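You operate a simulated robot arm through the tools that you are given. There is no shell and no other tool. Be economical: measure what you need, move in short steps, check, and stop when the job is done.

You run a simulated robot arm. Do the job below in one go: nothing can be reset, and whatever is moved stays where it is left.

TASK
Set up part 62 and measure the bracket with the yellow dot.
Fine: gauge on, dial on 62, one press of ZERO, then slide it in once. Leave it in, the gauge on and showing its result; the other brackets stay. Set down upright: what you pick out.

The check looks at the end state, three seconds after you hand in, the way a careful person would. Anything else that was tipped, shoved, dropped, spilled or broken makes it a failure.

THE ROBOT
A 6-joint arm with a two-finger parallel gripper, fixed in place. Base frame: the origin is at the foot of the arm, x ahead of it, y to its left, z up; the work surface is at about z = 0.85. Units: m, degrees, N and s.
With the tool pointing down near the work surface it reaches from about 0.36 to 0.76 m from the base axis. Its first joint turns from -66.0 to 66.0 degrees. Payload 2.45 kg.
Tool frame: the origin (TCP) lies between the finger pads and is the grasp point; the fingertips stand 0.024 m ahead of it; z points along the fingers, y is the line along which they close. The gripper opens to 0.068 m. The fingers are 0.017 m wide and 0.01 m thick; the gripper's body (0.04 by 0.07 m) begins 0.041 m behind the TCP.
Orientation is that of the tool frame in the base frame, as a unit quaternion [x, y, z, w]. With the fingers straight down and closing along the base's y, the tool's x points along the base's -x, its y along +y and its z along -z.

THE INTERFACE
- The arm moves only by the tool drive_tool. Its argument "deltas" is a list that holds one entry, the list of rows, each a list of 7 numbers: the shift along the tool's x, y, z in m, then the turn, a rotation vector about the tool's x, y, z in degrees, then the finger opening in m, from 0 to 0.068. In form: [[[x, y, z, wx, wy, wz, grip], ...]]. A call has 1 to 8 rows; each row shifts and turns the commanded pose from where the row before left it, along the tool's axes as they then stand. Rows are played at 5 a second. More than 0.05 m and 8.6 degrees between two rows, or a gripper value outside its range, and nothing of the call is played. Where a pose cannot be reached the arm comes as near as it can. A force on the tool above 50 N (or 10 N above the force at the start of the call, whichever is more), or a blocked arm, ends the call early, and 0.2 s more pass. The fingers move at their own pace (about 0.108 m/s each) and stop on an object; they squeeze with about 41 N. The grip force told is the motor's: it shows also when the fingers shut on nothing. Time passes only in rows, and 0.2 s behind the last, so rows that do not move let the fingers close. It gives the time, the measured TCP pose, the force on the tool (base axes), the opening and the grip force at its end, in the units of the frame above (readings bear some noise), with the torque about the TCP (base axes, N m) and any sound that the robot's microphone picked up.
- Cameras (640 x 400 px; columns grow to the right, rows downward): "scene" is fixed at [0.1566, 0.4056, 1.465]; the picture's right is [-0.85, -0.53, 0.00], its down [-0.31, 0.49, -0.82] and it looks along [0.43, -0.69, -0.58] (base axes); focal length 357 px, centre (320, 200). "wrist" rides on the gripper at [0.084, 0.011, -0.075] in the tool frame; the picture's right is [-0.13, 0.99, 0.00], its down [-0.60, -0.08, -0.79] and it looks along [-0.79, -0.10, 0.61] (tool axes); focal length 251 px, centre (320, 200). There is no depth. A picture from a camera that has moved, and an enlarged one, comes with that camera's place and axes in the base frame and with its lens.
- capture(camera): a new picture of that camera. The clock stands still meanwhile.
- zoom(camera, box): a new picture of the part [left, top, right, bottom] of that camera's present view, enlarged. The clock stands still meanwhile.
- job_done(): hands the job in; it is judged then, once.

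Go step by step. Nothing tells you positions but the pictures and the camera data: compare them with the known pose of the tool, close in by small moves and look again before you grip or let go. The budget is 120 turns and 84 pictures, counting those below and the enlarged ones. Unless the task says otherwise, let go and move clear before handing in, and close with one line.

The tools are called after "Emit:" as name(argument=value, ...) on one line, values as JSON. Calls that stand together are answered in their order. drive_tool: Moves the arm, as the interface text tells. Its arguments: {"type":"object","properties":{"deltas":{"type":"array","items":{"type":"array","items":{"type":"array","items":{"type":"number"}}}}},"required":["deltas"]} The other tools are called the same way: capture (camera) takes a picture; zoom (camera, box) takes an enlarged picture of a part of a camera's view; job_done () hands the job in.

At the start:

```text
clock: 0.0
eef_pos: [0.5019, -0.0084, 1.2273]
orientation: [0.0, 1.0, 0.001, 0.0]
ft_force: [-0.1, -0.2, 0.1]
ft_torque: [0.0, 0.02, 0.01]
finger_gap: 0.068
grasp_force: 0.1
```

scene: 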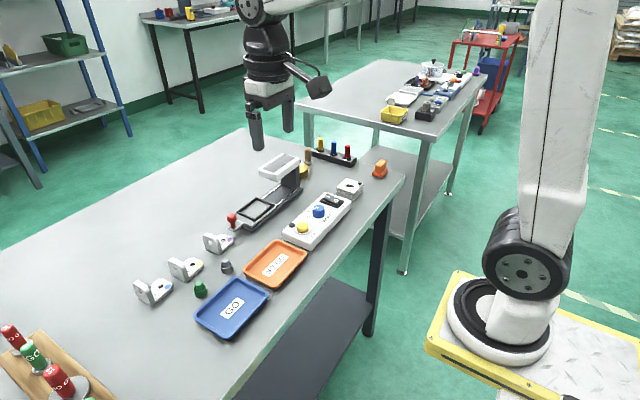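
wrist: 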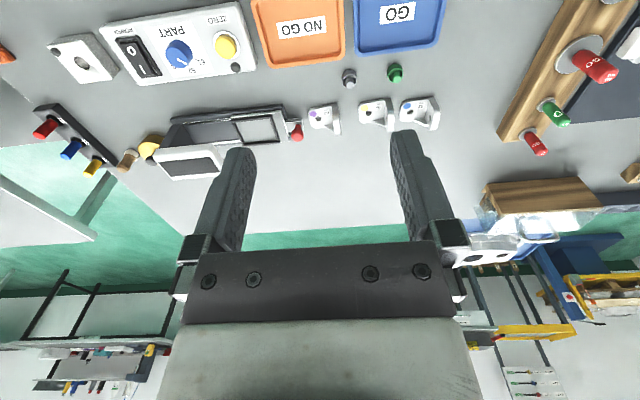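

I see a bench with a gauge (slide/drawer with red knob), a control box with power rocker, PART dial and yellow ZERO button, and three brackets. I'll take enlarged views first.

Emit:
zoom(camera="scene", box=[120, 220, 280, 320])

Emit:
zoom(camera="scene", box=[220, 140, 380, 250])

Emit:
zoom(camera="wrist", box=[40, 0, 260, 140])

Emit:
zoom(camera="wrist", box=[280, 60, 460, 160])

```text
4.00 times, centred on (200, 270) of scene
camera zoom: at [0.1566, 0.4056, 1.465], right [-0.85, -0.53, 0.0], down [-0.31, 0.49, -0.82], along [0.43, -0.69, -0.58], focal length 1427 px, centre (800, -80)
```

zoom: 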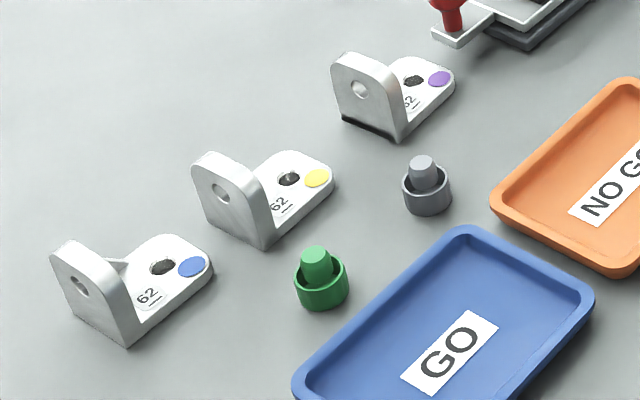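

```text
3.64 times, centred on (300, 195) of scene
camera zoom: at [0.1566, 0.4056, 1.465], right [-0.85, -0.53, 0.0], down [-0.31, 0.49, -0.82], along [0.43, -0.69, -0.58], focal length 1297 px, centre (393, 218)
```

zoom: 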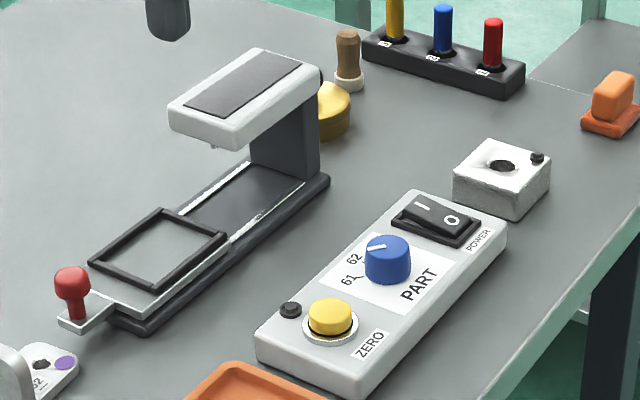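

```text
2.86 times, centred on (150, 70) of wrist
camera zoom: at [0.4181, 0.0029, 1.3032], right [0.13, 0.99, 0.0], down [0.6, -0.08, 0.79], along [0.79, -0.1, -0.61], focal length 718 px, centre (806, 571)
```

zoom: 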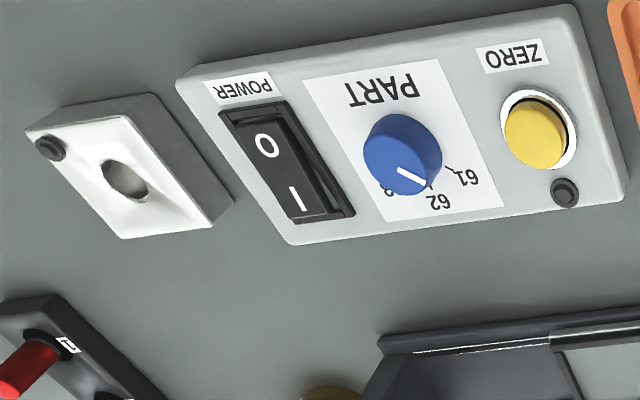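

```text
3.56 times, centred on (370, 110) of wrist
camera zoom: at [0.4181, 0.0029, 1.3032], right [0.13, 0.99, 0.0], down [0.6, -0.08, 0.79], along [0.79, -0.1, -0.61], focal length 894 px, centre (142, 520)
```

zoom: 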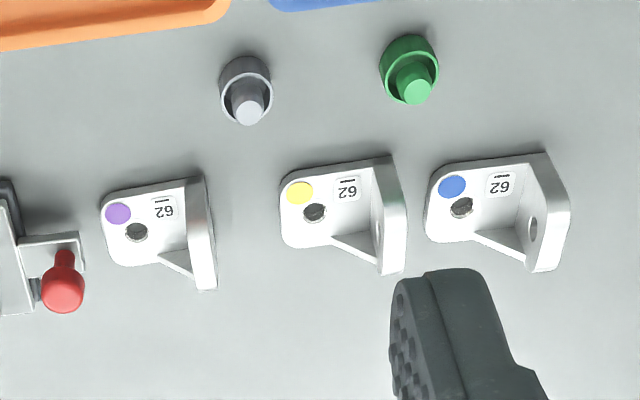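

Emit:
drive_tool(deltas=[[[0.017, -0.032, 0.028, 0, 0, 0, 0.068], [0.017, -0.032, 0.028, 0, 0, 0, 0.068], [0.017, -0.032, 0.028, 0, 0, 0, 0.068], [0.017, -0.032, 0.028, 0, 0, 0, 0.068], [0.017, -0.032, 0.028, 0, 0, 0, 0.068], [0.017, -0.032, 0.028, 0, 0, 0, 0.068]]])

Emit:
capture(camera="wrist")

```text
clock: 1.4
eef_pos: [0.3983, -0.1991, 1.0586]
orientation: [0.001, 1.0, 0.001, 0.0]
ft_force: [0.1, 0.6, -0.1]
ft_torque: [-0.02, 0.0, 0.0]
finger_gap: 0.0682
grasp_force: 0.1
```

```text
77 pictures are left
camera wrist: at [0.3143, -0.1876, 1.1341], right [0.13, 0.99, 0.0], down [0.6, -0.08, 0.79], along [0.79, -0.1, -0.61], focal length 251 px, centre (320, 200)
```

wrist: 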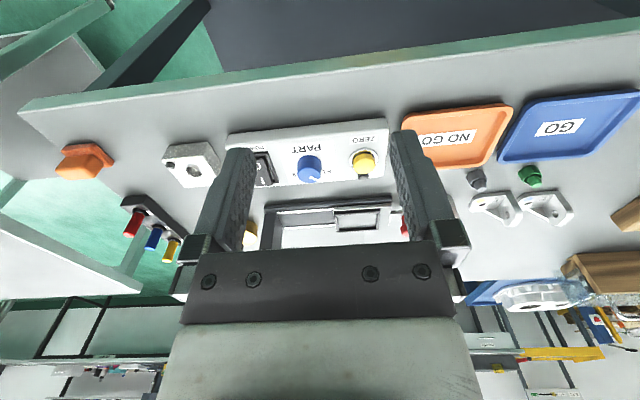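

Emit:
zoom(camera="wrist", box=[230, 110, 410, 200])

Emit:
zoom(camera="wrist", box=[240, 190, 420, 255])

```text
3.56 times, centred on (320, 155) of wrist
camera zoom: at [0.3143, -0.1876, 1.1341], right [0.13, 0.99, 0.0], down [0.6, -0.08, 0.79], along [0.79, -0.1, -0.61], focal length 894 px, centre (320, 360)
```

zoom: 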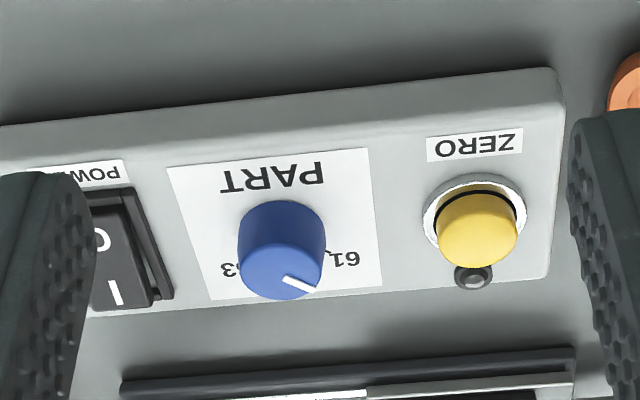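

```text
3.56 times, centred on (330, 222) of wrist
camera zoom: at [0.3143, -0.1876, 1.1341], right [0.13, 0.99, 0.0], down [0.6, -0.08, 0.79], along [0.79, -0.1, -0.61], focal length 894 px, centre (284, 120)
```

zoom: 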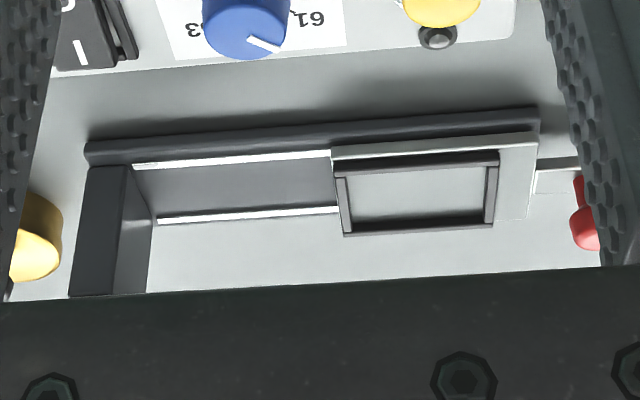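

Emit:
zoom(camera="scene", box=[285, 185, 365, 240])

Emit:
zoom(camera="scene", box=[225, 150, 315, 235])

```text
7.27 times, centred on (325, 212) of scene
camera zoom: at [0.1566, 0.4056, 1.465], right [-0.85, -0.53, 0.0], down [-0.31, 0.49, -0.82], along [0.43, -0.69, -0.58], focal length 2594 px, centre (284, 109)
```

zoom: 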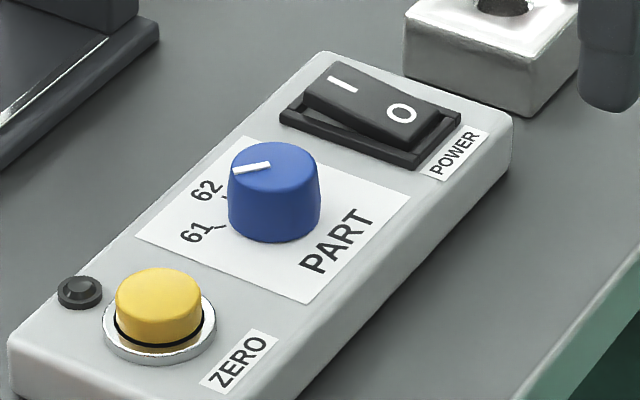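

```text
4.71 times, centred on (270, 192) of scene
camera zoom: at [0.1566, 0.4056, 1.465], right [-0.85, -0.53, 0.0], down [-0.31, 0.49, -0.82], along [0.43, -0.69, -0.58], focal length 1678 px, centre (555, 235)
```

zoom: 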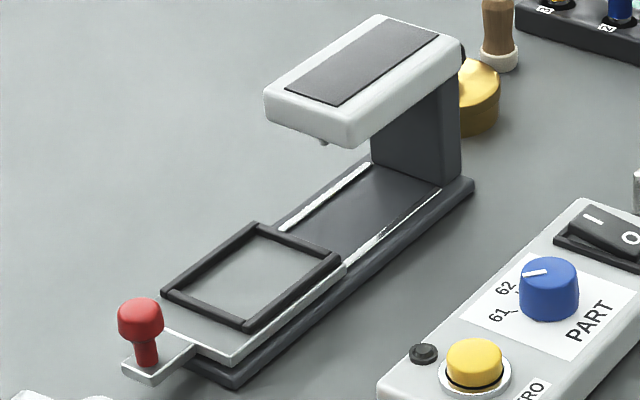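

Emit:
drive_tool(deltas=[[[-0.015, -0.025, 0.015, 0, 0, 0, 0.068], [-0.015, -0.025, 0.02, 0, 0, 0, 0.068], [-0.01, -0.01, 0.02, 0, 0, 0, 0.068]]])

Emit:
zoom(camera="wrist", box=[240, 80, 420, 190])

```text
clock: 2.2
eef_pos: [0.4424, -0.2599, 1.0059]
orientation: [0.0, 1.0, 0.0, 0.0]
ft_force: [-0.4, 0.1, 0.0]
ft_torque: [0.01, 0.0, -0.01]
finger_gap: 0.0677
grasp_force: 0.1
```

```text
3.56 times, centred on (330, 135) of wrist
camera zoom: at [0.3571, -0.2485, 1.0801], right [0.13, 0.99, 0.0], down [0.6, -0.08, 0.79], along [0.79, -0.1, -0.61], focal length 894 px, centre (284, 431)
```

zoom: 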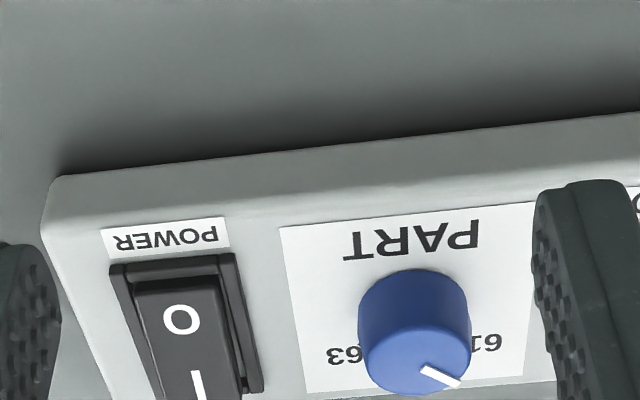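

Emit:
drive_tool(deltas=[[[-0.03, 0, -0.015, 0, 0, 0, 0.068], [-0.03, 0, -0.015, 0, 0, 0, 0.068], [-0.03, 0.005, -0.015, 0, 0, 0, 0.068], [-0.025, 0, 0, 0, 0, 0, 0.068]]])

Emit:
capture(camera="wrist")

Emit:
zoom(camera="wrist", box=[220, 0, 420, 110])

```text
clock: 3.2
eef_pos: [0.555, -0.2568, 1.0515]
orientation: [-0.001, 1.0, 0.0, 0.001]
ft_force: [-0.2, -0.7, 0.3]
ft_torque: [-0.02, 0.0, 0.01]
finger_gap: 0.0681
grasp_force: 0.0
```

```text
71 pictures are left
camera wrist: at [0.4713, -0.2446, 1.1265], right [0.13, 0.99, 0.0], down [0.6, -0.08, 0.79], along [0.79, -0.1, -0.61], focal length 251 px, centre (320, 200)
```

wrist: 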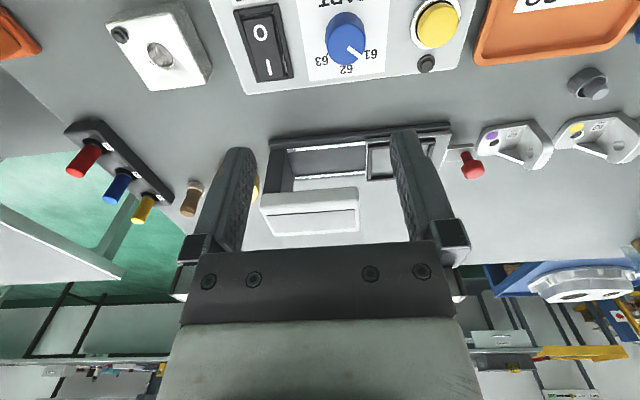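

```text
3.20 times, centred on (320, 55) of wrist
camera zoom: at [0.4713, -0.2446, 1.1265], right [0.13, 0.99, 0.0], down [0.6, -0.08, 0.79], along [0.79, -0.1, -0.61], focal length 805 px, centre (320, 664)
```

zoom: 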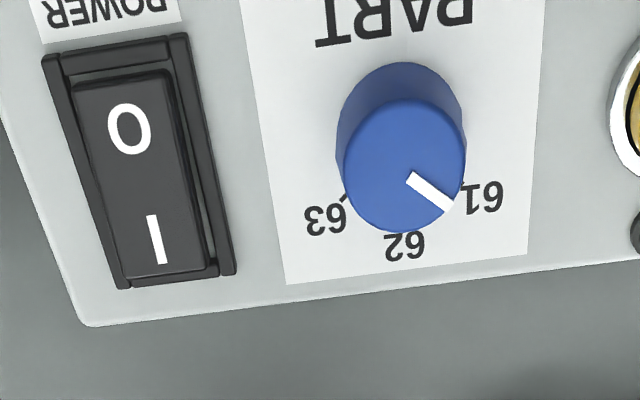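

Emit:
drive_tool(deltas=[[[-0.011, -0.024, 0.01, 0, 0, 0, 0.0], [-0.011, -0.024, 0.03, 0, 0, 0, 0.0], [0, 0, 0.035, 0, 0, 0, 0.0], [0, 0, 0.035, 0, 0, 0, 0.0], [0, 0, 0.0, 0, 0, 0, 0.0]]])

Emit:
capture(camera="wrist")

Emit:
zoom(camera="scene", box=[285, 160, 385, 240])

```text
clock: 4.4
eef_pos: [0.579, -0.3027, 0.9379]
orientation: [0.001, 1.0, 0.0, 0.0]
ft_force: [0.3, 0.4, -0.1]
ft_torque: [-0.04, 0.0, 0.05]
finger_gap: 0.0003
grasp_force: 23.3
```

```text
69 pictures are left
camera wrist: at [0.4935, -0.2919, 1.0142], right [0.13, 0.99, 0.0], down [0.6, -0.08, 0.79], along [0.79, -0.1, -0.61], focal length 251 px, centre (320, 200)
```

wrist: 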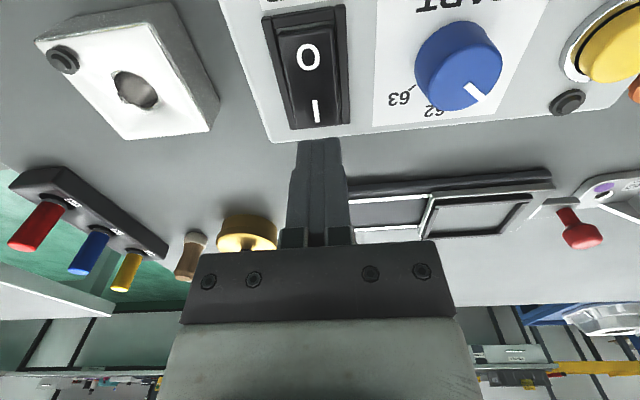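

```text
5.00 times, centred on (335, 200) of scene
camera zoom: at [0.1566, 0.4056, 1.465], right [-0.85, -0.53, 0.0], down [-0.31, 0.49, -0.82], along [0.43, -0.69, -0.58], focal length 1783 px, centre (245, 200)
```

zoom: 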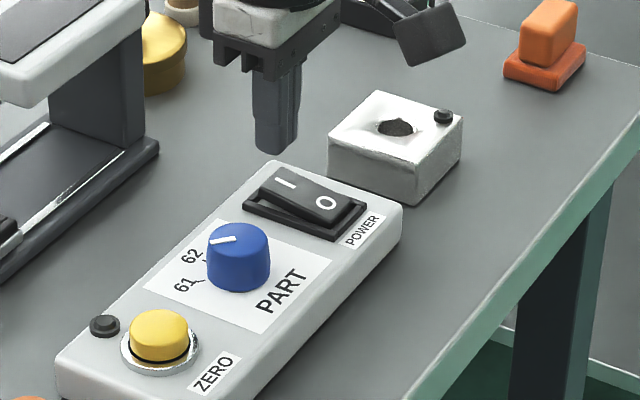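

Emit:
drive_tool(deltas=[[[0, 0, 0.005, 0, 0, 0, 0.0], [0, 0, 0.005, 0, 0, 0, 0.0], [0, 0, 0.004, 0, 0, 0, 0.0], [0, 0, 0.003, 0, 0, 0, 0.0], [0, 0, 0.003, 0, 0, 0, 0.0], [0, 0, 0.003, 0, 0, 0, 0.0]]])

Emit:
zoom(camera="scene", box=[285, 160, 385, 240])

```text
clock: 5.8
eef_pos: [0.5782, -0.3033, 0.9165]
orientation: [0.0, 1.0, 0.0, 0.0]
ft_force: [-0.2, 0.4, 1.4]
ft_torque: [0.04, 0.01, -0.03]
finger_gap: 0.0
grasp_force: 24.1
```

```text
5.00 times, centred on (335, 200) of scene
camera zoom: at [0.1566, 0.4056, 1.465], right [-0.85, -0.53, 0.0], down [-0.31, 0.49, -0.82], along [0.43, -0.69, -0.58], focal length 1783 px, centre (245, 200)
```

zoom: 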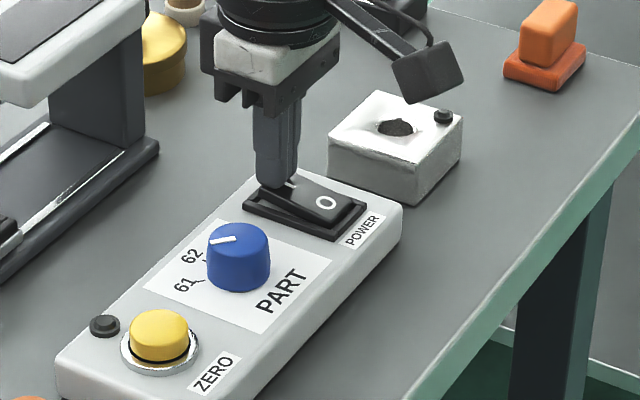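

Contact is just beginning on the I end (tip z about 0.893). I press on a few millimetres, slowly.

Emit:
drive_tool(deltas=[[[0, 0, 0.002, 0, 0, 0, 0.0], [0, 0, 0.002, 0, 0, 0, 0.0], [0, 0, 0.002, 0, 0, 0, 0.0], [0, 0, 0.001, 0, 0, 0, 0.0], [0, 0, 0.0, 0, 0, 0, 0.0]]])

Emit:
zoom(camera="scene", box=[220, 140, 380, 240])

```text
clock: 7.0
eef_pos: [0.5787, -0.3048, 0.9122]
orientation: [0.0, 1.0, -0.001, 0.001]
ft_force: [-4.5, 7.3, 30.5]
ft_torque: [0.2, 0.38, -0.04]
finger_gap: 0.0
grasp_force: 23.2
```

```text
4.00 times, centred on (300, 190) of scene
camera zoom: at [0.1559, 0.4061, 1.4649], right [-0.85, -0.53, 0.0], down [-0.31, 0.49, -0.82], along [0.43, -0.69, -0.58], focal length 1427 px, centre (400, 240)
```

zoom: 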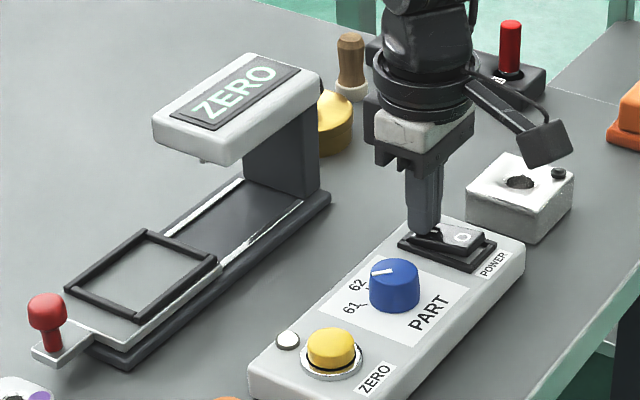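

Emit:
drive_tool(deltas=[[[0, 0, -0.02, 0, 0, 0, 0.0], [0, 0, -0.03, 0, 0, 0, 0.0], [0.01, 0.035, -0.005, 0, 0, 0, 0.05], [0.0107, 0.0358, 0, 0, 0, 0, 0.055], [0, 0, 0, 0, 0, 0, 0.055]]])

Emit:
capture(camera="wrist")

```text
clock: 8.2
eef_pos: [0.5566, -0.2319, 0.9655]
orientation: [0.0, 1.0, 0.0, -0.001]
ft_force: [0.0, 0.8, 0.2]
ft_torque: [0.02, -0.02, -0.05]
finger_gap: 0.0554
grasp_force: 0.1
```

```text
65 pictures are left
camera wrist: at [0.4727, -0.221, 1.0408], right [0.13, 0.99, 0.0], down [0.6, -0.08, 0.79], along [0.79, -0.1, -0.61], focal length 251 px, centre (320, 200)
```

wrist: 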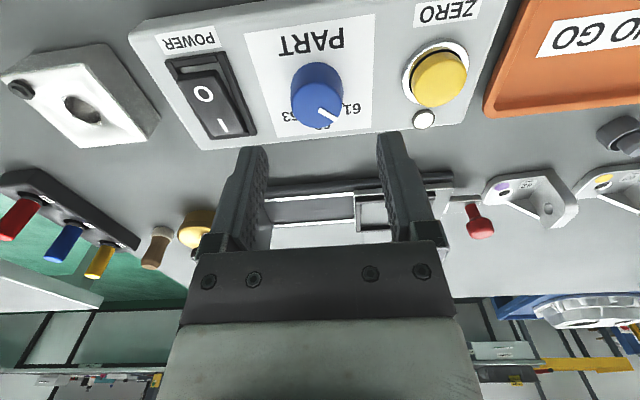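

Emit:
drive_tool(deltas=[[[-0.001, -0.001, 0.015, 0, 0, 0, 0.055], [0, 0, 0.015, 0, 0, 0, 0.055], [0, 0, 0.015, 0, 0, 0, 0.055], [0, 0, 0.008, 0, 0, 0, 0.055]]])

Emit:
capture(camera="wrist")

```text
clock: 9.2
eef_pos: [0.5589, -0.2334, 0.9119]
orientation: [0.0, 1.0, 0.0, 0.0]
ft_force: [0.2, -0.3, 0.1]
ft_torque: [-0.03, 0.0, 0.02]
finger_gap: 0.0553
grasp_force: 0.0
```

```text
64 pictures are left
camera wrist: at [0.474, -0.2223, 0.987], right [0.13, 0.99, 0.0], down [0.6, -0.08, 0.79], along [0.79, -0.1, -0.61], focal length 251 px, centre (320, 200)
```

wrist: 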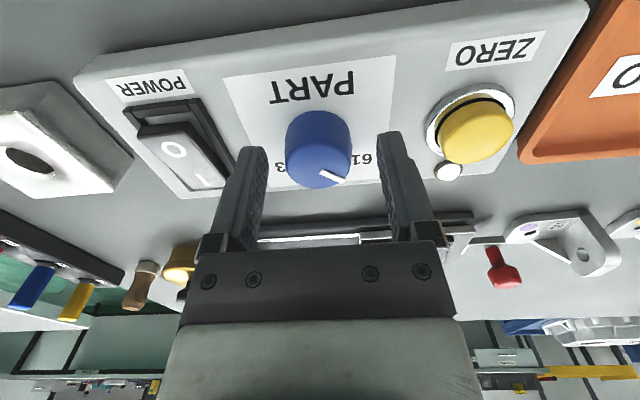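

Emit:
drive_tool(deltas=[[[0, 0, 0, 0, 0, 0, 0.025], [0, 0, 0, 0, 0, 0, 0.02], [0, 0, 0, 0, 0, 0, 0.02]]])

Emit:
drive_tool(deltas=[[[0, 0, 0, 0, 0, 7.5, 0.02], [0, 0, 0, 0, 0, 7.5, 0.02], [0, 0, 0, 0, 0, 7.5, 0.02], [0, 0, 0, 0, 0, 7.5, 0.02], [0, 0, 0, 0, 0, 7.5, 0.02], [0, 0, 0, 0, 0, 5, 0.02]]])

Emit:
capture(camera="wrist")

Emit:
zoom(camera="scene", box=[220, 140, 380, 240])

```text
clock: 10.0
eef_pos: [0.5583, -0.2346, 0.9115]
orientation: [0.0, 1.0, 0.0, 0.001]
ft_force: [0.1, -13.9, -5.8]
ft_torque: [-0.4, -0.35, 0.0]
finger_gap: 0.0325
grasp_force: 45.2
```

```text
clock: 11.4
eef_pos: [0.5602, -0.2338, 0.911]
orientation: [0.363, 0.932, 0.001, 0.0]
ft_force: [8.6, -17.3, -19.6]
ft_torque: [-0.68, -0.48, -0.03]
finger_gap: 0.0321
grasp_force: 44.9
```

```text
63 pictures are left
camera wrist: at [0.504, -0.1686, 0.9871], right [0.77, 0.64, 0.0], down [0.39, -0.47, 0.79], along [0.51, -0.61, -0.61], focal length 251 px, centre (320, 200)
```

wrist: 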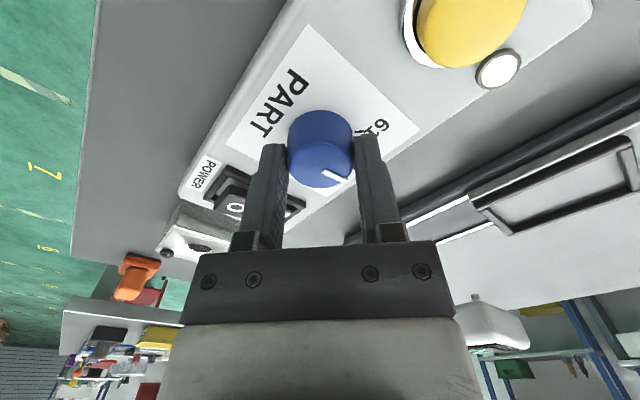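

```text
4.00 times, centred on (300, 190) of scene
camera zoom: at [0.1572, 0.405, 1.4651], right [-0.85, -0.53, 0.0], down [-0.31, 0.49, -0.82], along [0.43, -0.69, -0.58], focal length 1427 px, centre (400, 240)
```

zoom: 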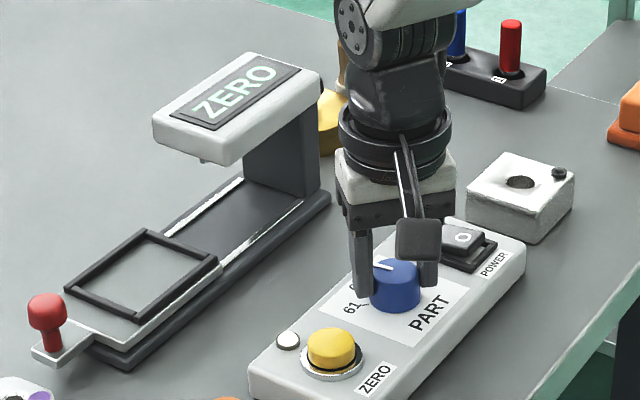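

Emit:
drive_tool(deltas=[[[0, 0, 0, 0, 0, 0, 0.05], [0, 0, 0, 0, 0, 0, 0.05], [0, 0, -0.03, 0, 0, 0, 0.05], [0, 0, -0.04, 0, 0, 0, 0.05], [0, 0, -0.03, 0, 0, -7.5, 0.05], [0, 0, -0.02, 0, 0, -7.5, 0.05], [0, 0, 0, 0, 0, -7.5, 0.05], [0, 0, 0, 0, 0, -7.5, 0.05]]])

Emit:
drive_tool(deltas=[[[0, 0, 0, 0, 0, -7.5, 0.05], [0, 0, 0, 0, 0, -5, 0.05], [0, 0, 0, 0, 0, 0, 0.0], [0, 0, 0, 0, 0, 0, 0.0]]])

Emit:
zoom(camera="wrist", box=[220, 0, 460, 130])

```text
clock: 13.2
eef_pos: [0.5588, -0.2333, 1.0326]
orientation: [0.108, 0.994, 0.0, 0.001]
ft_force: [0.5, 0.1, 0.0]
ft_torque: [0.0, 0.04, -0.03]
finger_gap: 0.0499
grasp_force: 0.1
```

```text
clock: 14.2
eef_pos: [0.5575, -0.2344, 1.0313]
orientation: [-0.001, 1.0, 0.0, 0.0]
ft_force: [-0.6, -0.6, 0.3]
ft_torque: [0.02, 0.0, -0.01]
finger_gap: 0.0
grasp_force: 23.3
```

```text
2.67 times, centred on (340, 65) of wrist
camera zoom: at [0.4734, -0.2221, 1.1079], right [0.13, 0.99, 0.0], down [0.6, -0.08, 0.79], along [0.79, -0.1, -0.61], focal length 670 px, centre (267, 560)
```

zoom: 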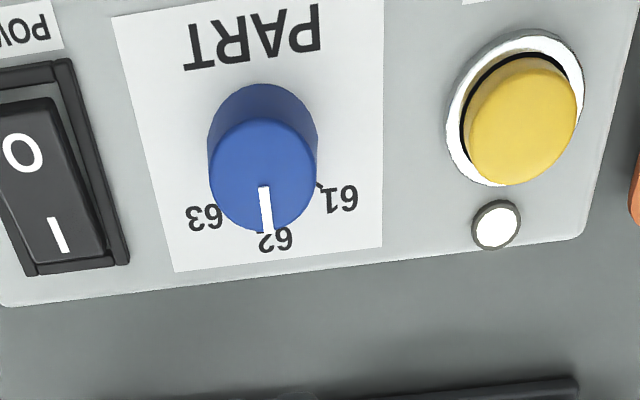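

Emit:
drive_tool(deltas=[[[-0.001, 0.038, 0.015, 0, 0, 0, 0.0], [-0.0015, 0.038, 0.02, 0, 0, 0, 0.0], [0, 0, 0.03, 0, 0, 0, 0.0], [0, 0, 0.02, 0, 0, 0, 0.0]]])

Emit:
zoom(camera="scene", box=[265, 180, 365, 255])

Emit:
capture(camera="wrist")

```text
clock: 15.2
eef_pos: [0.5611, -0.1589, 0.9476]
orientation: [0.0, 1.0, 0.0, 0.0]
ft_force: [-0.7, -0.4, 0.1]
ft_torque: [0.01, -0.01, 0.03]
finger_gap: 0.0001
grasp_force: 24.1
```

```text
5.33 times, centred on (315, 218) of scene
camera zoom: at [0.1566, 0.4056, 1.465], right [-0.85, -0.53, 0.0], down [-0.31, 0.49, -0.82], along [0.43, -0.69, -0.58], focal length 1902 px, centre (347, 107)
```

zoom: 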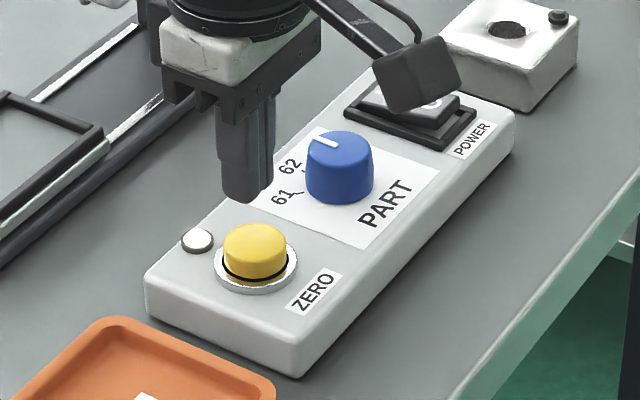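

```text
59 pictures are left
camera wrist: at [0.4769, -0.1469, 1.0233], right [0.13, 0.99, 0.0], down [0.6, -0.08, 0.79], along [0.79, -0.1, -0.61], focal length 251 px, centre (320, 200)
```

wrist: 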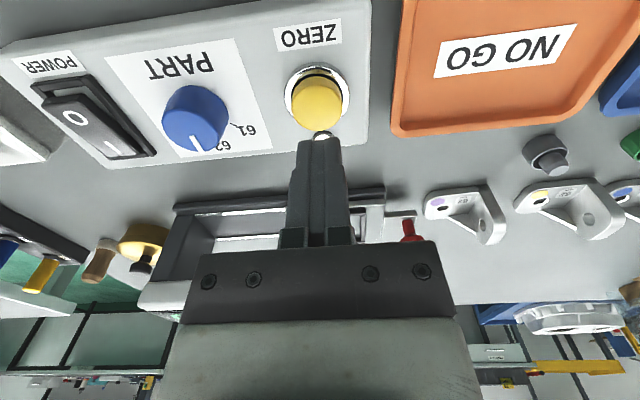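

Emit:
drive_tool(deltas=[[[0.003, 0, 0.01, 0, 0, 0, 0.0], [0, 0, 0.01, 0, 0, 0, 0.0], [0, 0, 0.003, 0, 0, 0, 0.0], [0, 0, 0.003, 0, 0, 0, 0.0]]])

Emit:
zoom(camera="scene", box=[265, 180, 365, 255])

```text
clock: 16.2
eef_pos: [0.5588, -0.1583, 0.9202]
orientation: [0.0, 1.0, 0.0, 0.0]
ft_force: [0.2, 0.1, -0.8]
ft_torque: [-0.04, -0.02, -0.01]
finger_gap: 0.0
grasp_force: 24.1
```

```text
5.33 times, centred on (315, 218) of scene
camera zoom: at [0.1566, 0.4056, 1.465], right [-0.85, -0.53, 0.0], down [-0.31, 0.49, -0.82], along [0.43, -0.69, -0.58], focal length 1902 px, centre (347, 107)
```

zoom: 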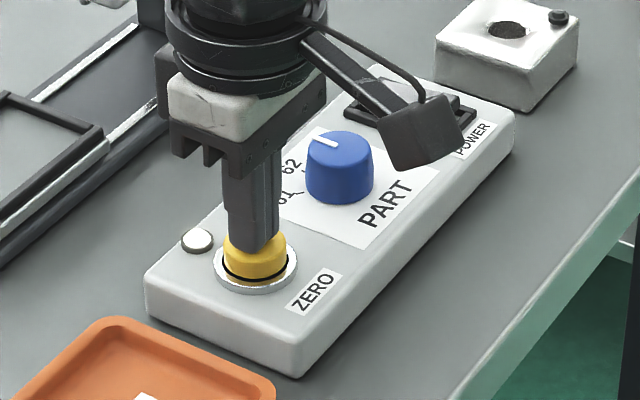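

Emit:
drive_tool(deltas=[[[0, 0, 0.002, 0, 0, 0, 0.0], [0, 0, 0.002, 0, 0, 0, 0.0], [0, 0, 0.002, 0, 0, 0, 0.0], [0, 0, 0.002, 0, 0, 0, 0.0], [0, 0, 0.001, 0, 0, 0, 0.0]]])

Emit:
zoom(camera="scene", box=[220, 140, 380, 250])

```text
clock: 17.4
eef_pos: [0.5584, -0.1572, 0.9124]
orientation: [0.0, 1.0, -0.001, 0.001]
ft_force: [-3.0, 0.5, 11.1]
ft_torque: [0.01, 0.09, 0.02]
finger_gap: 0.0001
grasp_force: 23.6
heard: click
```

```text
3.64 times, centred on (300, 195) of scene
camera zoom: at [0.1563, 0.4057, 1.465], right [-0.85, -0.53, 0.0], down [-0.31, 0.49, -0.82], along [0.43, -0.69, -0.58], focal length 1297 px, centre (393, 218)
```

zoom: 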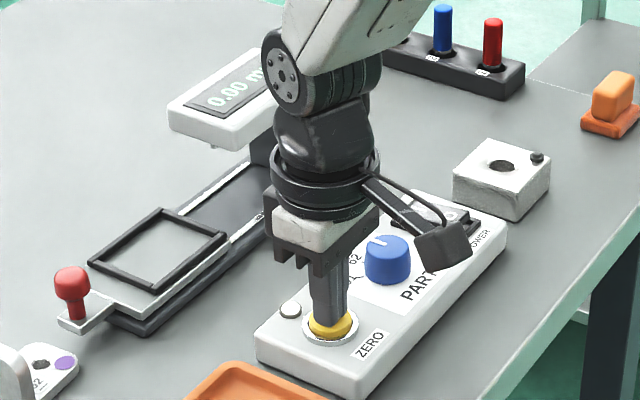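

Emit:
drive_tool(deltas=[[[0, 0, -0.03, 0, 0, 0, 0.0], [0, 0, -0.04, 0, 0, 0, 0.0], [0, 0.03, -0.03, 0, 0, 0, 0.03], [0, 0.045, -0.01, 0, 0, 0, 0.068], [-0.02, 0.045, 0, 0, 0, 0, 0.068], [-0.01, 0.045, 0, 0, 0, 0, 0.068], [0, 0.045, 0, 0, 0, 0, 0.068]]])

Emit:
capture(camera="wrist")

Emit:
zoom(camera="scene", box=[140, 140, 380, 280])

```text
clock: 19.0
eef_pos: [0.5891, 0.0549, 1.0233]
orientation: [0.0, 1.0, 0.0, 0.0]
ft_force: [-0.7, -0.1, 0.3]
ft_torque: [-0.01, -0.01, 0.0]
finger_gap: 0.068
grasp_force: 0.0
```

```text
56 pictures are left
camera wrist: at [0.5042, 0.0661, 1.0994], right [0.13, 0.99, 0.0], down [0.6, -0.08, 0.79], along [0.79, -0.1, -0.61], focal length 251 px, centre (320, 200)
```

wrist: 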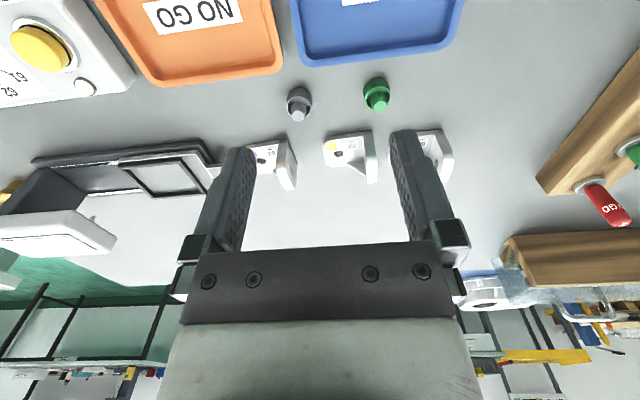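

```text
2.67 times, centred on (260, 210) of scene
camera zoom: at [0.1566, 0.4056, 1.4649], right [-0.85, -0.53, 0.0], down [-0.31, 0.49, -0.82], along [0.43, -0.69, -0.58], focal length 951 px, centre (480, 173)
```

zoom: 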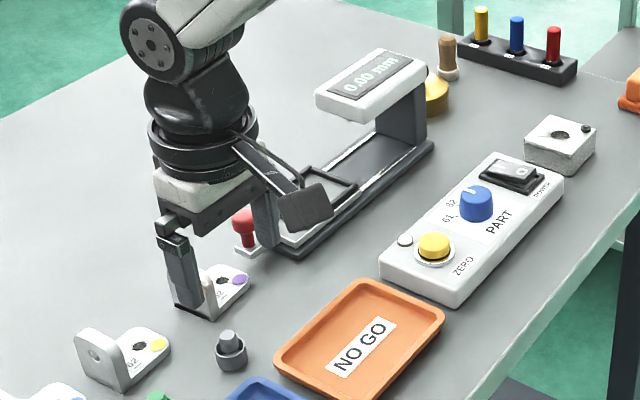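

Emit:
drive_tool(deltas=[[[-0.04, 0.01, 0, 0, 0, 0, 0.068], [-0.04, 0.005, 0, 0, 0, 0, 0.068], [-0.03, 0, 0, 0, 0, 0, 0.068]]])

Emit:
capture(camera="wrist")

Emit:
zoom(camera="wrist", box=[240, 20, 440, 140])

Emit:
zoom(camera="wrist", box=[60, 30, 260, 155])

```text
clock: 19.8
eef_pos: [0.6985, 0.0705, 1.0229]
orientation: [0.0, 1.0, 0.0, 0.0]
ft_force: [-0.2, -0.2, -1.2]
ft_torque: [-0.01, 0.0, -0.02]
finger_gap: 0.0679
grasp_force: 0.1
```

```text
54 pictures are left
camera wrist: at [0.6129, 0.0824, 1.0984], right [0.13, 0.99, 0.0], down [0.6, -0.08, 0.79], along [0.79, -0.1, -0.61], focal length 251 px, centre (320, 200)
```

wrist: 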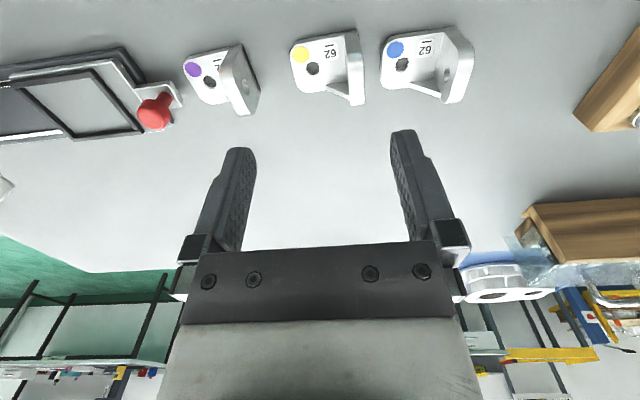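

```text
3.20 times, centred on (340, 80) of wrist
camera zoom: at [0.6129, 0.0824, 1.0984], right [0.13, 0.99, 0.0], down [0.6, -0.08, 0.79], along [0.79, -0.1, -0.61], focal length 805 px, centre (256, 584)
```

zoom: 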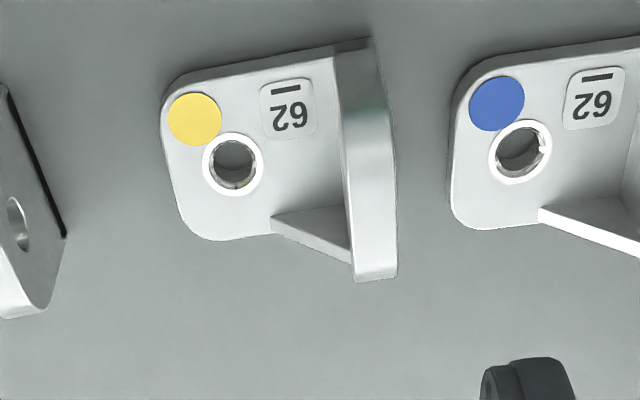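

```text
3.20 times, centred on (160, 92) of wrist
camera zoom: at [0.6129, 0.0824, 1.0984], right [0.13, 0.99, 0.0], down [0.6, -0.08, 0.79], along [0.79, -0.1, -0.61], focal length 805 px, centre (832, 544)
```

zoom: 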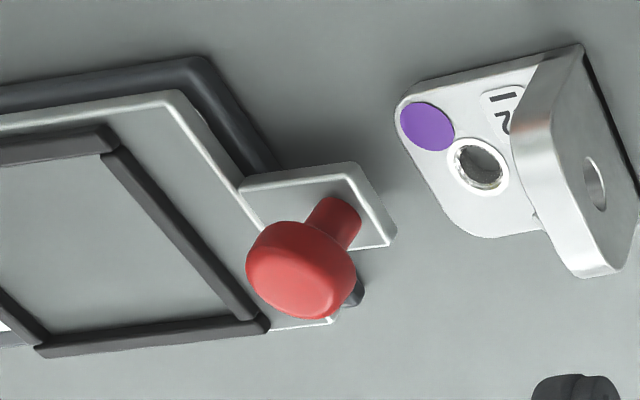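

Emit:
drive_tool(deltas=[[[-0.01, 0.015, 0.01, 0, 0, 0, 0.036], [-0.0095, 0.014, 0.02, 0, 0, 0, 0.036], [0, 0, 0.025, 0, 0, 0, 0.036], [0, 0, 0.01, 0, 0, 0, 0.036]]])

Emit:
capture(camera="wrist")

Emit:
zoom(camera="scene", box=[120, 200, 280, 300])

```text
clock: 20.8
eef_pos: [0.7157, 0.0983, 0.9567]
orientation: [0.001, 1.0, 0.0, 0.0]
ft_force: [0.5, 0.1, -0.9]
ft_torque: [0.01, -0.05, 0.01]
finger_gap: 0.0361
grasp_force: 0.2
```

```text
51 pictures are left
camera wrist: at [0.6318, 0.1091, 1.0318], right [0.13, 0.99, 0.0], down [0.6, -0.08, 0.79], along [0.79, -0.1, -0.61], focal length 251 px, centre (320, 200)
```

wrist: 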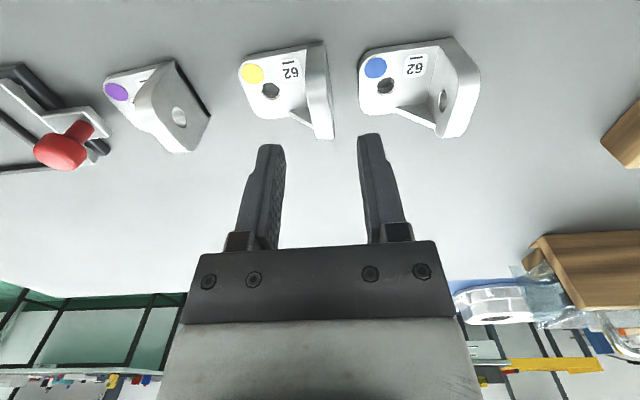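

```text
4.00 times, centred on (200, 250) of scene
camera zoom: at [0.1566, 0.4056, 1.465], right [-0.85, -0.53, 0.0], down [-0.31, 0.49, -0.82], along [0.43, -0.69, -0.58], focal length 1427 px, centre (800, 0)
```

zoom: 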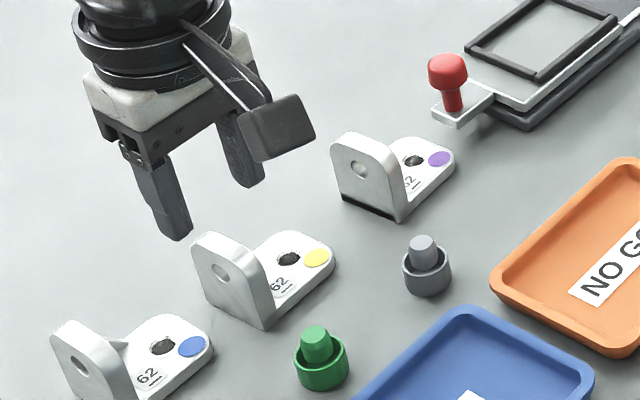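

Emit:
drive_tool(deltas=[[[-0.001, 0, 0.02, 0, 0, 0, 0.036], [-0.001, 0, 0.02, 0, 0, 0, 0.036]]])

Emit:
capture(camera="wrist")

Emit:
zoom(camera="scene", box=[120, 200, 280, 300])

```text
clock: 21.4
eef_pos: [0.7193, 0.0971, 0.9153]
orientation: [0.0, 1.0, 0.0, 0.001]
ft_force: [0.1, 0.9, -0.4]
ft_torque: [0.0, 0.03, 0.0]
finger_gap: 0.0362
grasp_force: 0.0
```

```text
49 pictures are left
camera wrist: at [0.6345, 0.1085, 0.9916], right [0.13, 0.99, 0.0], down [0.6, -0.08, 0.79], along [0.79, -0.1, -0.61], focal length 251 px, centre (320, 200)
```

wrist: 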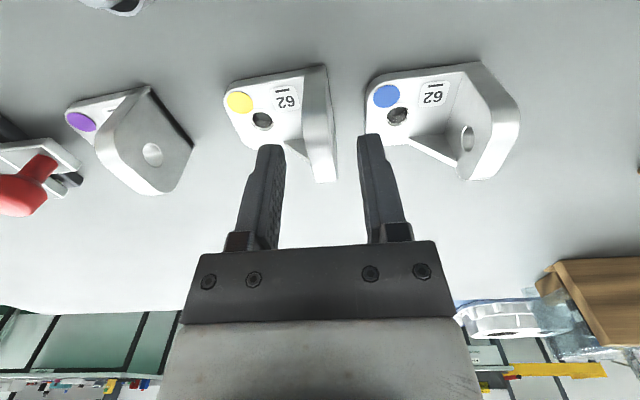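

```text
4.00 times, centred on (200, 250) of scene
camera zoom: at [0.1566, 0.4056, 1.465], right [-0.85, -0.53, 0.0], down [-0.31, 0.49, -0.82], along [0.43, -0.69, -0.58], focal length 1427 px, centre (800, 0)
```

zoom: 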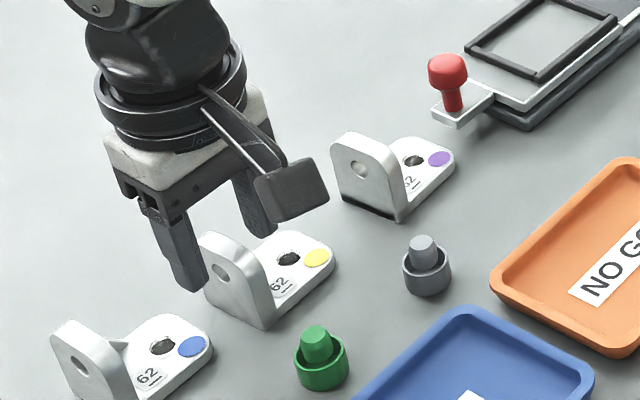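

Emit:
drive_tool(deltas=[[[0, 0, 0.012, 0, 0, 0, 0.034], [0, 0, 0.011, 0, 0, 0, 0.034], [0, 0, 0, 0, 0, 0, 0.034]]])

Emit:
capture(camera="wrist")

```text
clock: 22.2
eef_pos: [0.7189, 0.0944, 0.8926]
orientation: [0.0, 1.0, 0.0, 0.0]
ft_force: [-0.1, -0.7, 0.8]
ft_torque: [-0.01, 0.03, 0.01]
finger_gap: 0.0341
grasp_force: 0.2
```

```text
47 pictures are left
camera wrist: at [0.6339, 0.1064, 0.9677], right [0.13, 0.99, 0.0], down [0.6, -0.08, 0.79], along [0.79, -0.1, -0.61], focal length 251 px, centre (320, 200)
```

wrist: 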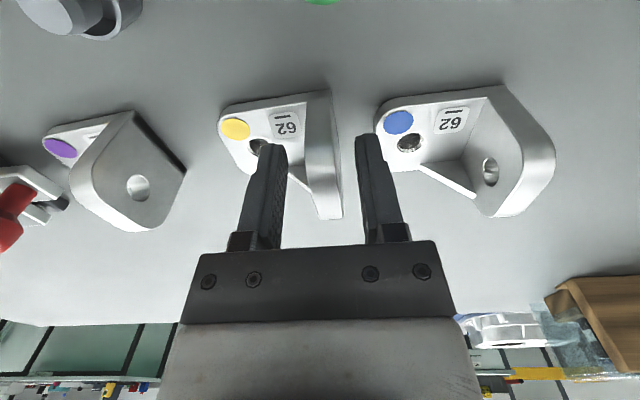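

Emit:
drive_tool(deltas=[[[0, 0, 0, 0, 0, 0, 0.02], [0, 0, 0, 0, 0, 0, 0.012], [0, 0, 0, 0, 0, 0, 0.002], [0, 0, 0, 0, 0, 0, 0.0], [0, 0, 0, 0, 0, 0, 0.0]]])

Emit:
capture(camera="wrist")

```text
clock: 23.4
eef_pos: [0.7177, 0.0952, 0.8927]
orientation: [0.0, 1.0, 0.001, 0.0]
ft_force: [0.0, -0.2, -0.5]
ft_torque: [0.0, -0.02, 0.0]
finger_gap: 0.0118
grasp_force: 31.7
```

```text
46 pictures are left
camera wrist: at [0.6339, 0.1065, 0.9679], right [0.13, 0.99, 0.0], down [0.6, -0.08, 0.79], along [0.79, -0.1, -0.61], focal length 251 px, centre (320, 200)
```

wrist: 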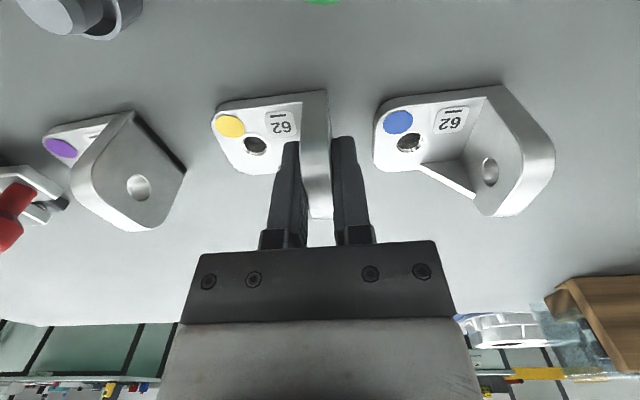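

Emit:
drive_tool(deltas=[[[0, 0, -0.005, 0, 0, 0, 0.0], [0, 0, -0.015, 0, 0, 0, 0.0], [0, 0, -0.03, 0, 0, 0, 0.0], [0, 0, -0.03, 0, 0, 0, 0.0], [0, 0, -0.03, 0, 0, 0, 0.0]]])

Emit:
capture(camera="wrist")

Emit:
zoom(camera="scene", box=[120, 150, 320, 290])

```text
clock: 24.6
eef_pos: [0.719, 0.0975, 1.0042]
orientation: [0.0, 1.0, 0.0, 0.001]
ft_force: [-0.9, 0.4, -2.1]
ft_torque: [-0.02, 0.0, 0.02]
finger_gap: 0.0115
grasp_force: 32.4
```

```text
45 pictures are left
camera wrist: at [0.6352, 0.1095, 1.0793], right [0.13, 0.99, 0.0], down [0.6, -0.08, 0.79], along [0.79, -0.1, -0.61], focal length 251 px, centre (320, 200)
```

wrist: 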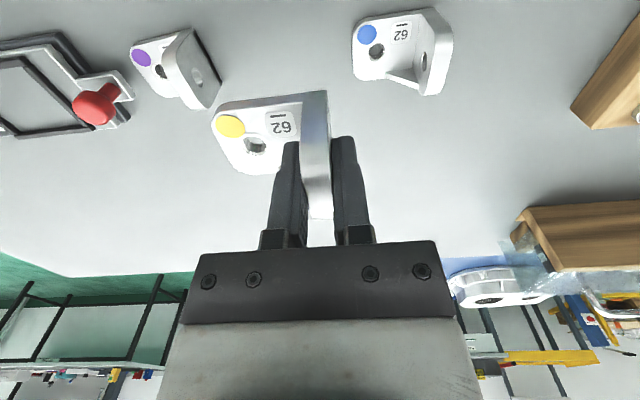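

```text
2.86 times, centred on (220, 220) of scene
camera zoom: at [0.1566, 0.4056, 1.465], right [-0.85, -0.53, 0.0], down [-0.31, 0.49, -0.82], along [0.43, -0.69, -0.58], focal length 1019 px, centre (606, 143)
```

zoom: 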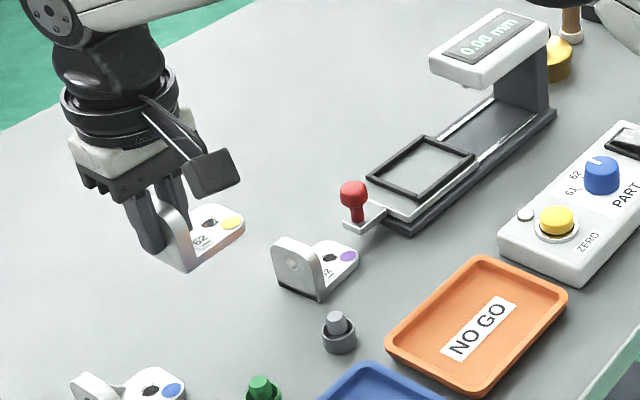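

Emit:
drive_tool(deltas=[[[0, -0.04, 0, 0, 0, 0, 0.0], [0, -0.04, 0, 0, 0, 0, 0.0], [0, -0.04, 0, 0, 0, 0, 0.0], [0, -0.04, 0, 0, 0, 0, 0.0], [0, -0.04, 0, 0, 0, 0, 0.0], [0, -0.035, 0, 0, 0, 0, 0.0]]])

Emit:
capture(camera="wrist")

Emit:
zoom(camera="wrist", box=[190, 0, 410, 130])

Emit:
zoom(camera="scene", box=[200, 130, 340, 240])

```text
clock: 26.0
eef_pos: [0.7191, -0.1374, 1.0043]
orientation: [0.0, 1.0, 0.001, 0.0]
ft_force: [-0.4, 0.2, -1.0]
ft_torque: [-0.02, 0.01, 0.02]
finger_gap: 0.0115
grasp_force: 32.0
```

```text
43 pictures are left
camera wrist: at [0.635, -0.1278, 1.0795], right [0.13, 0.99, 0.0], down [0.6, -0.08, 0.79], along [0.79, -0.1, -0.61], focal length 251 px, centre (320, 200)
```

wrist: 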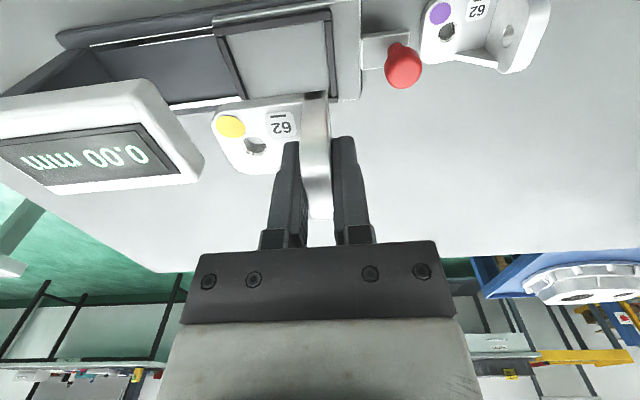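

```text
2.91 times, centred on (300, 65) of wrist
camera zoom: at [0.635, -0.1278, 1.0795], right [0.13, 0.99, 0.0], down [0.6, -0.08, 0.79], along [0.79, -0.1, -0.61], focal length 731 px, centre (378, 593)
```

zoom: 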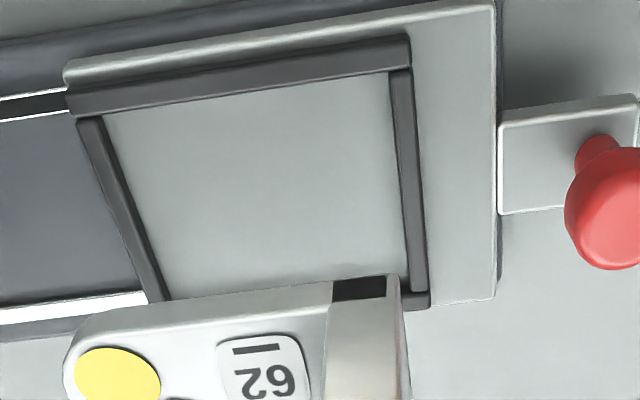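

```text
3.64 times, centred on (270, 185) of scene
camera zoom: at [0.1566, 0.4056, 1.465], right [-0.85, -0.53, 0.0], down [-0.31, 0.49, -0.82], along [0.43, -0.69, -0.58], focal length 1297 px, centre (502, 254)
```

zoom: 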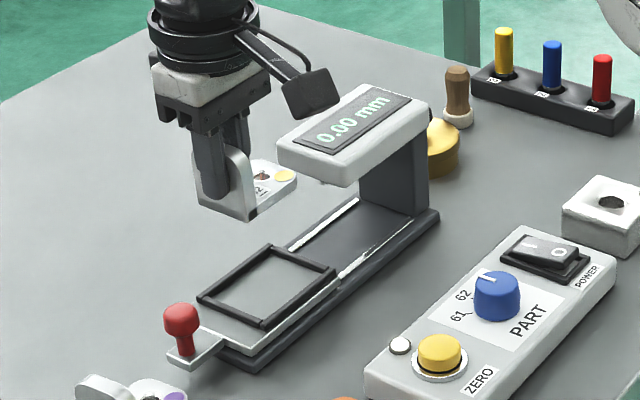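

Emit:
drive_tool(deltas=[[[0, -0.005, 0.02, 0, 0, 0, 0.0], [0, 0, 0.02, 0, 0, 0, 0.0], [0, 0, 0.02, 0, 0, 0, 0.0]]])

Emit:
capture(camera="wrist")

Emit:
zoom(camera="wrist", box=[190, 40, 410, 180])

Emit:
zoom(camera="scene", box=[210, 150, 310, 235])

```text
clock: 26.8
eef_pos: [0.7184, -0.1429, 0.9436]
orientation: [-0.001, 1.0, 0.0, -0.001]
ft_force: [-0.8, -0.4, -0.4]
ft_torque: [0.04, 0.02, -0.02]
finger_gap: 0.0114
grasp_force: 32.4
```

```text
40 pictures are left
camera wrist: at [0.6344, -0.1324, 1.0188], right [0.13, 0.99, 0.0], down [0.6, -0.08, 0.79], along [0.79, -0.1, -0.61], focal length 251 px, centre (320, 200)
```

wrist: 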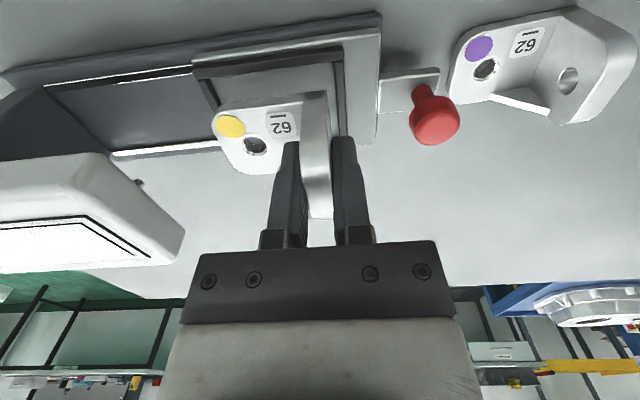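

```text
2.86 times, centred on (300, 110) of wrist
camera zoom: at [0.6344, -0.1324, 1.0188], right [0.13, 0.99, 0.0], down [0.6, -0.08, 0.79], along [0.79, -0.1, -0.61], focal length 718 px, centre (377, 457)
```

zoom: 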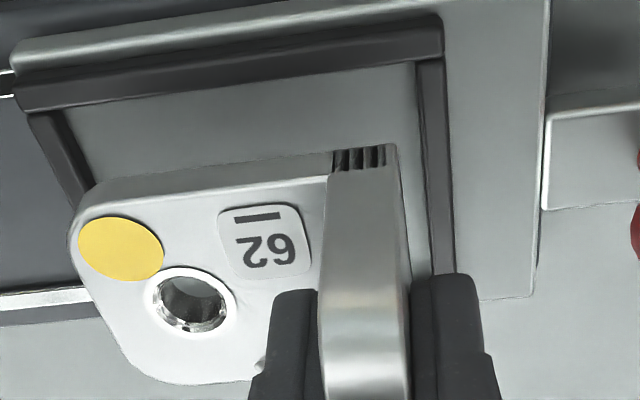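

```text
4.71 times, centred on (260, 192) of scene
camera zoom: at [0.1566, 0.4056, 1.465], right [-0.85, -0.53, 0.0], down [-0.31, 0.49, -0.82], along [0.43, -0.69, -0.58], focal length 1678 px, centre (602, 235)
```

zoom: 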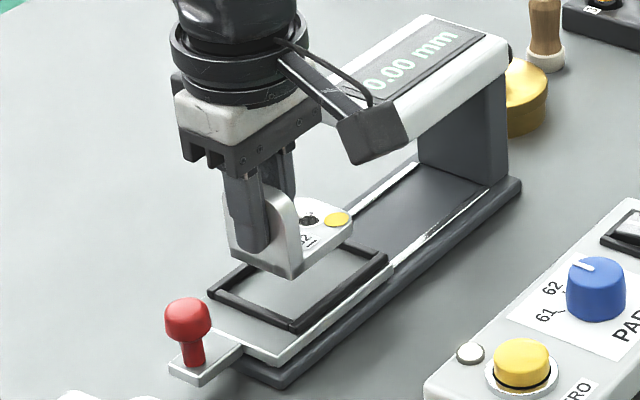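

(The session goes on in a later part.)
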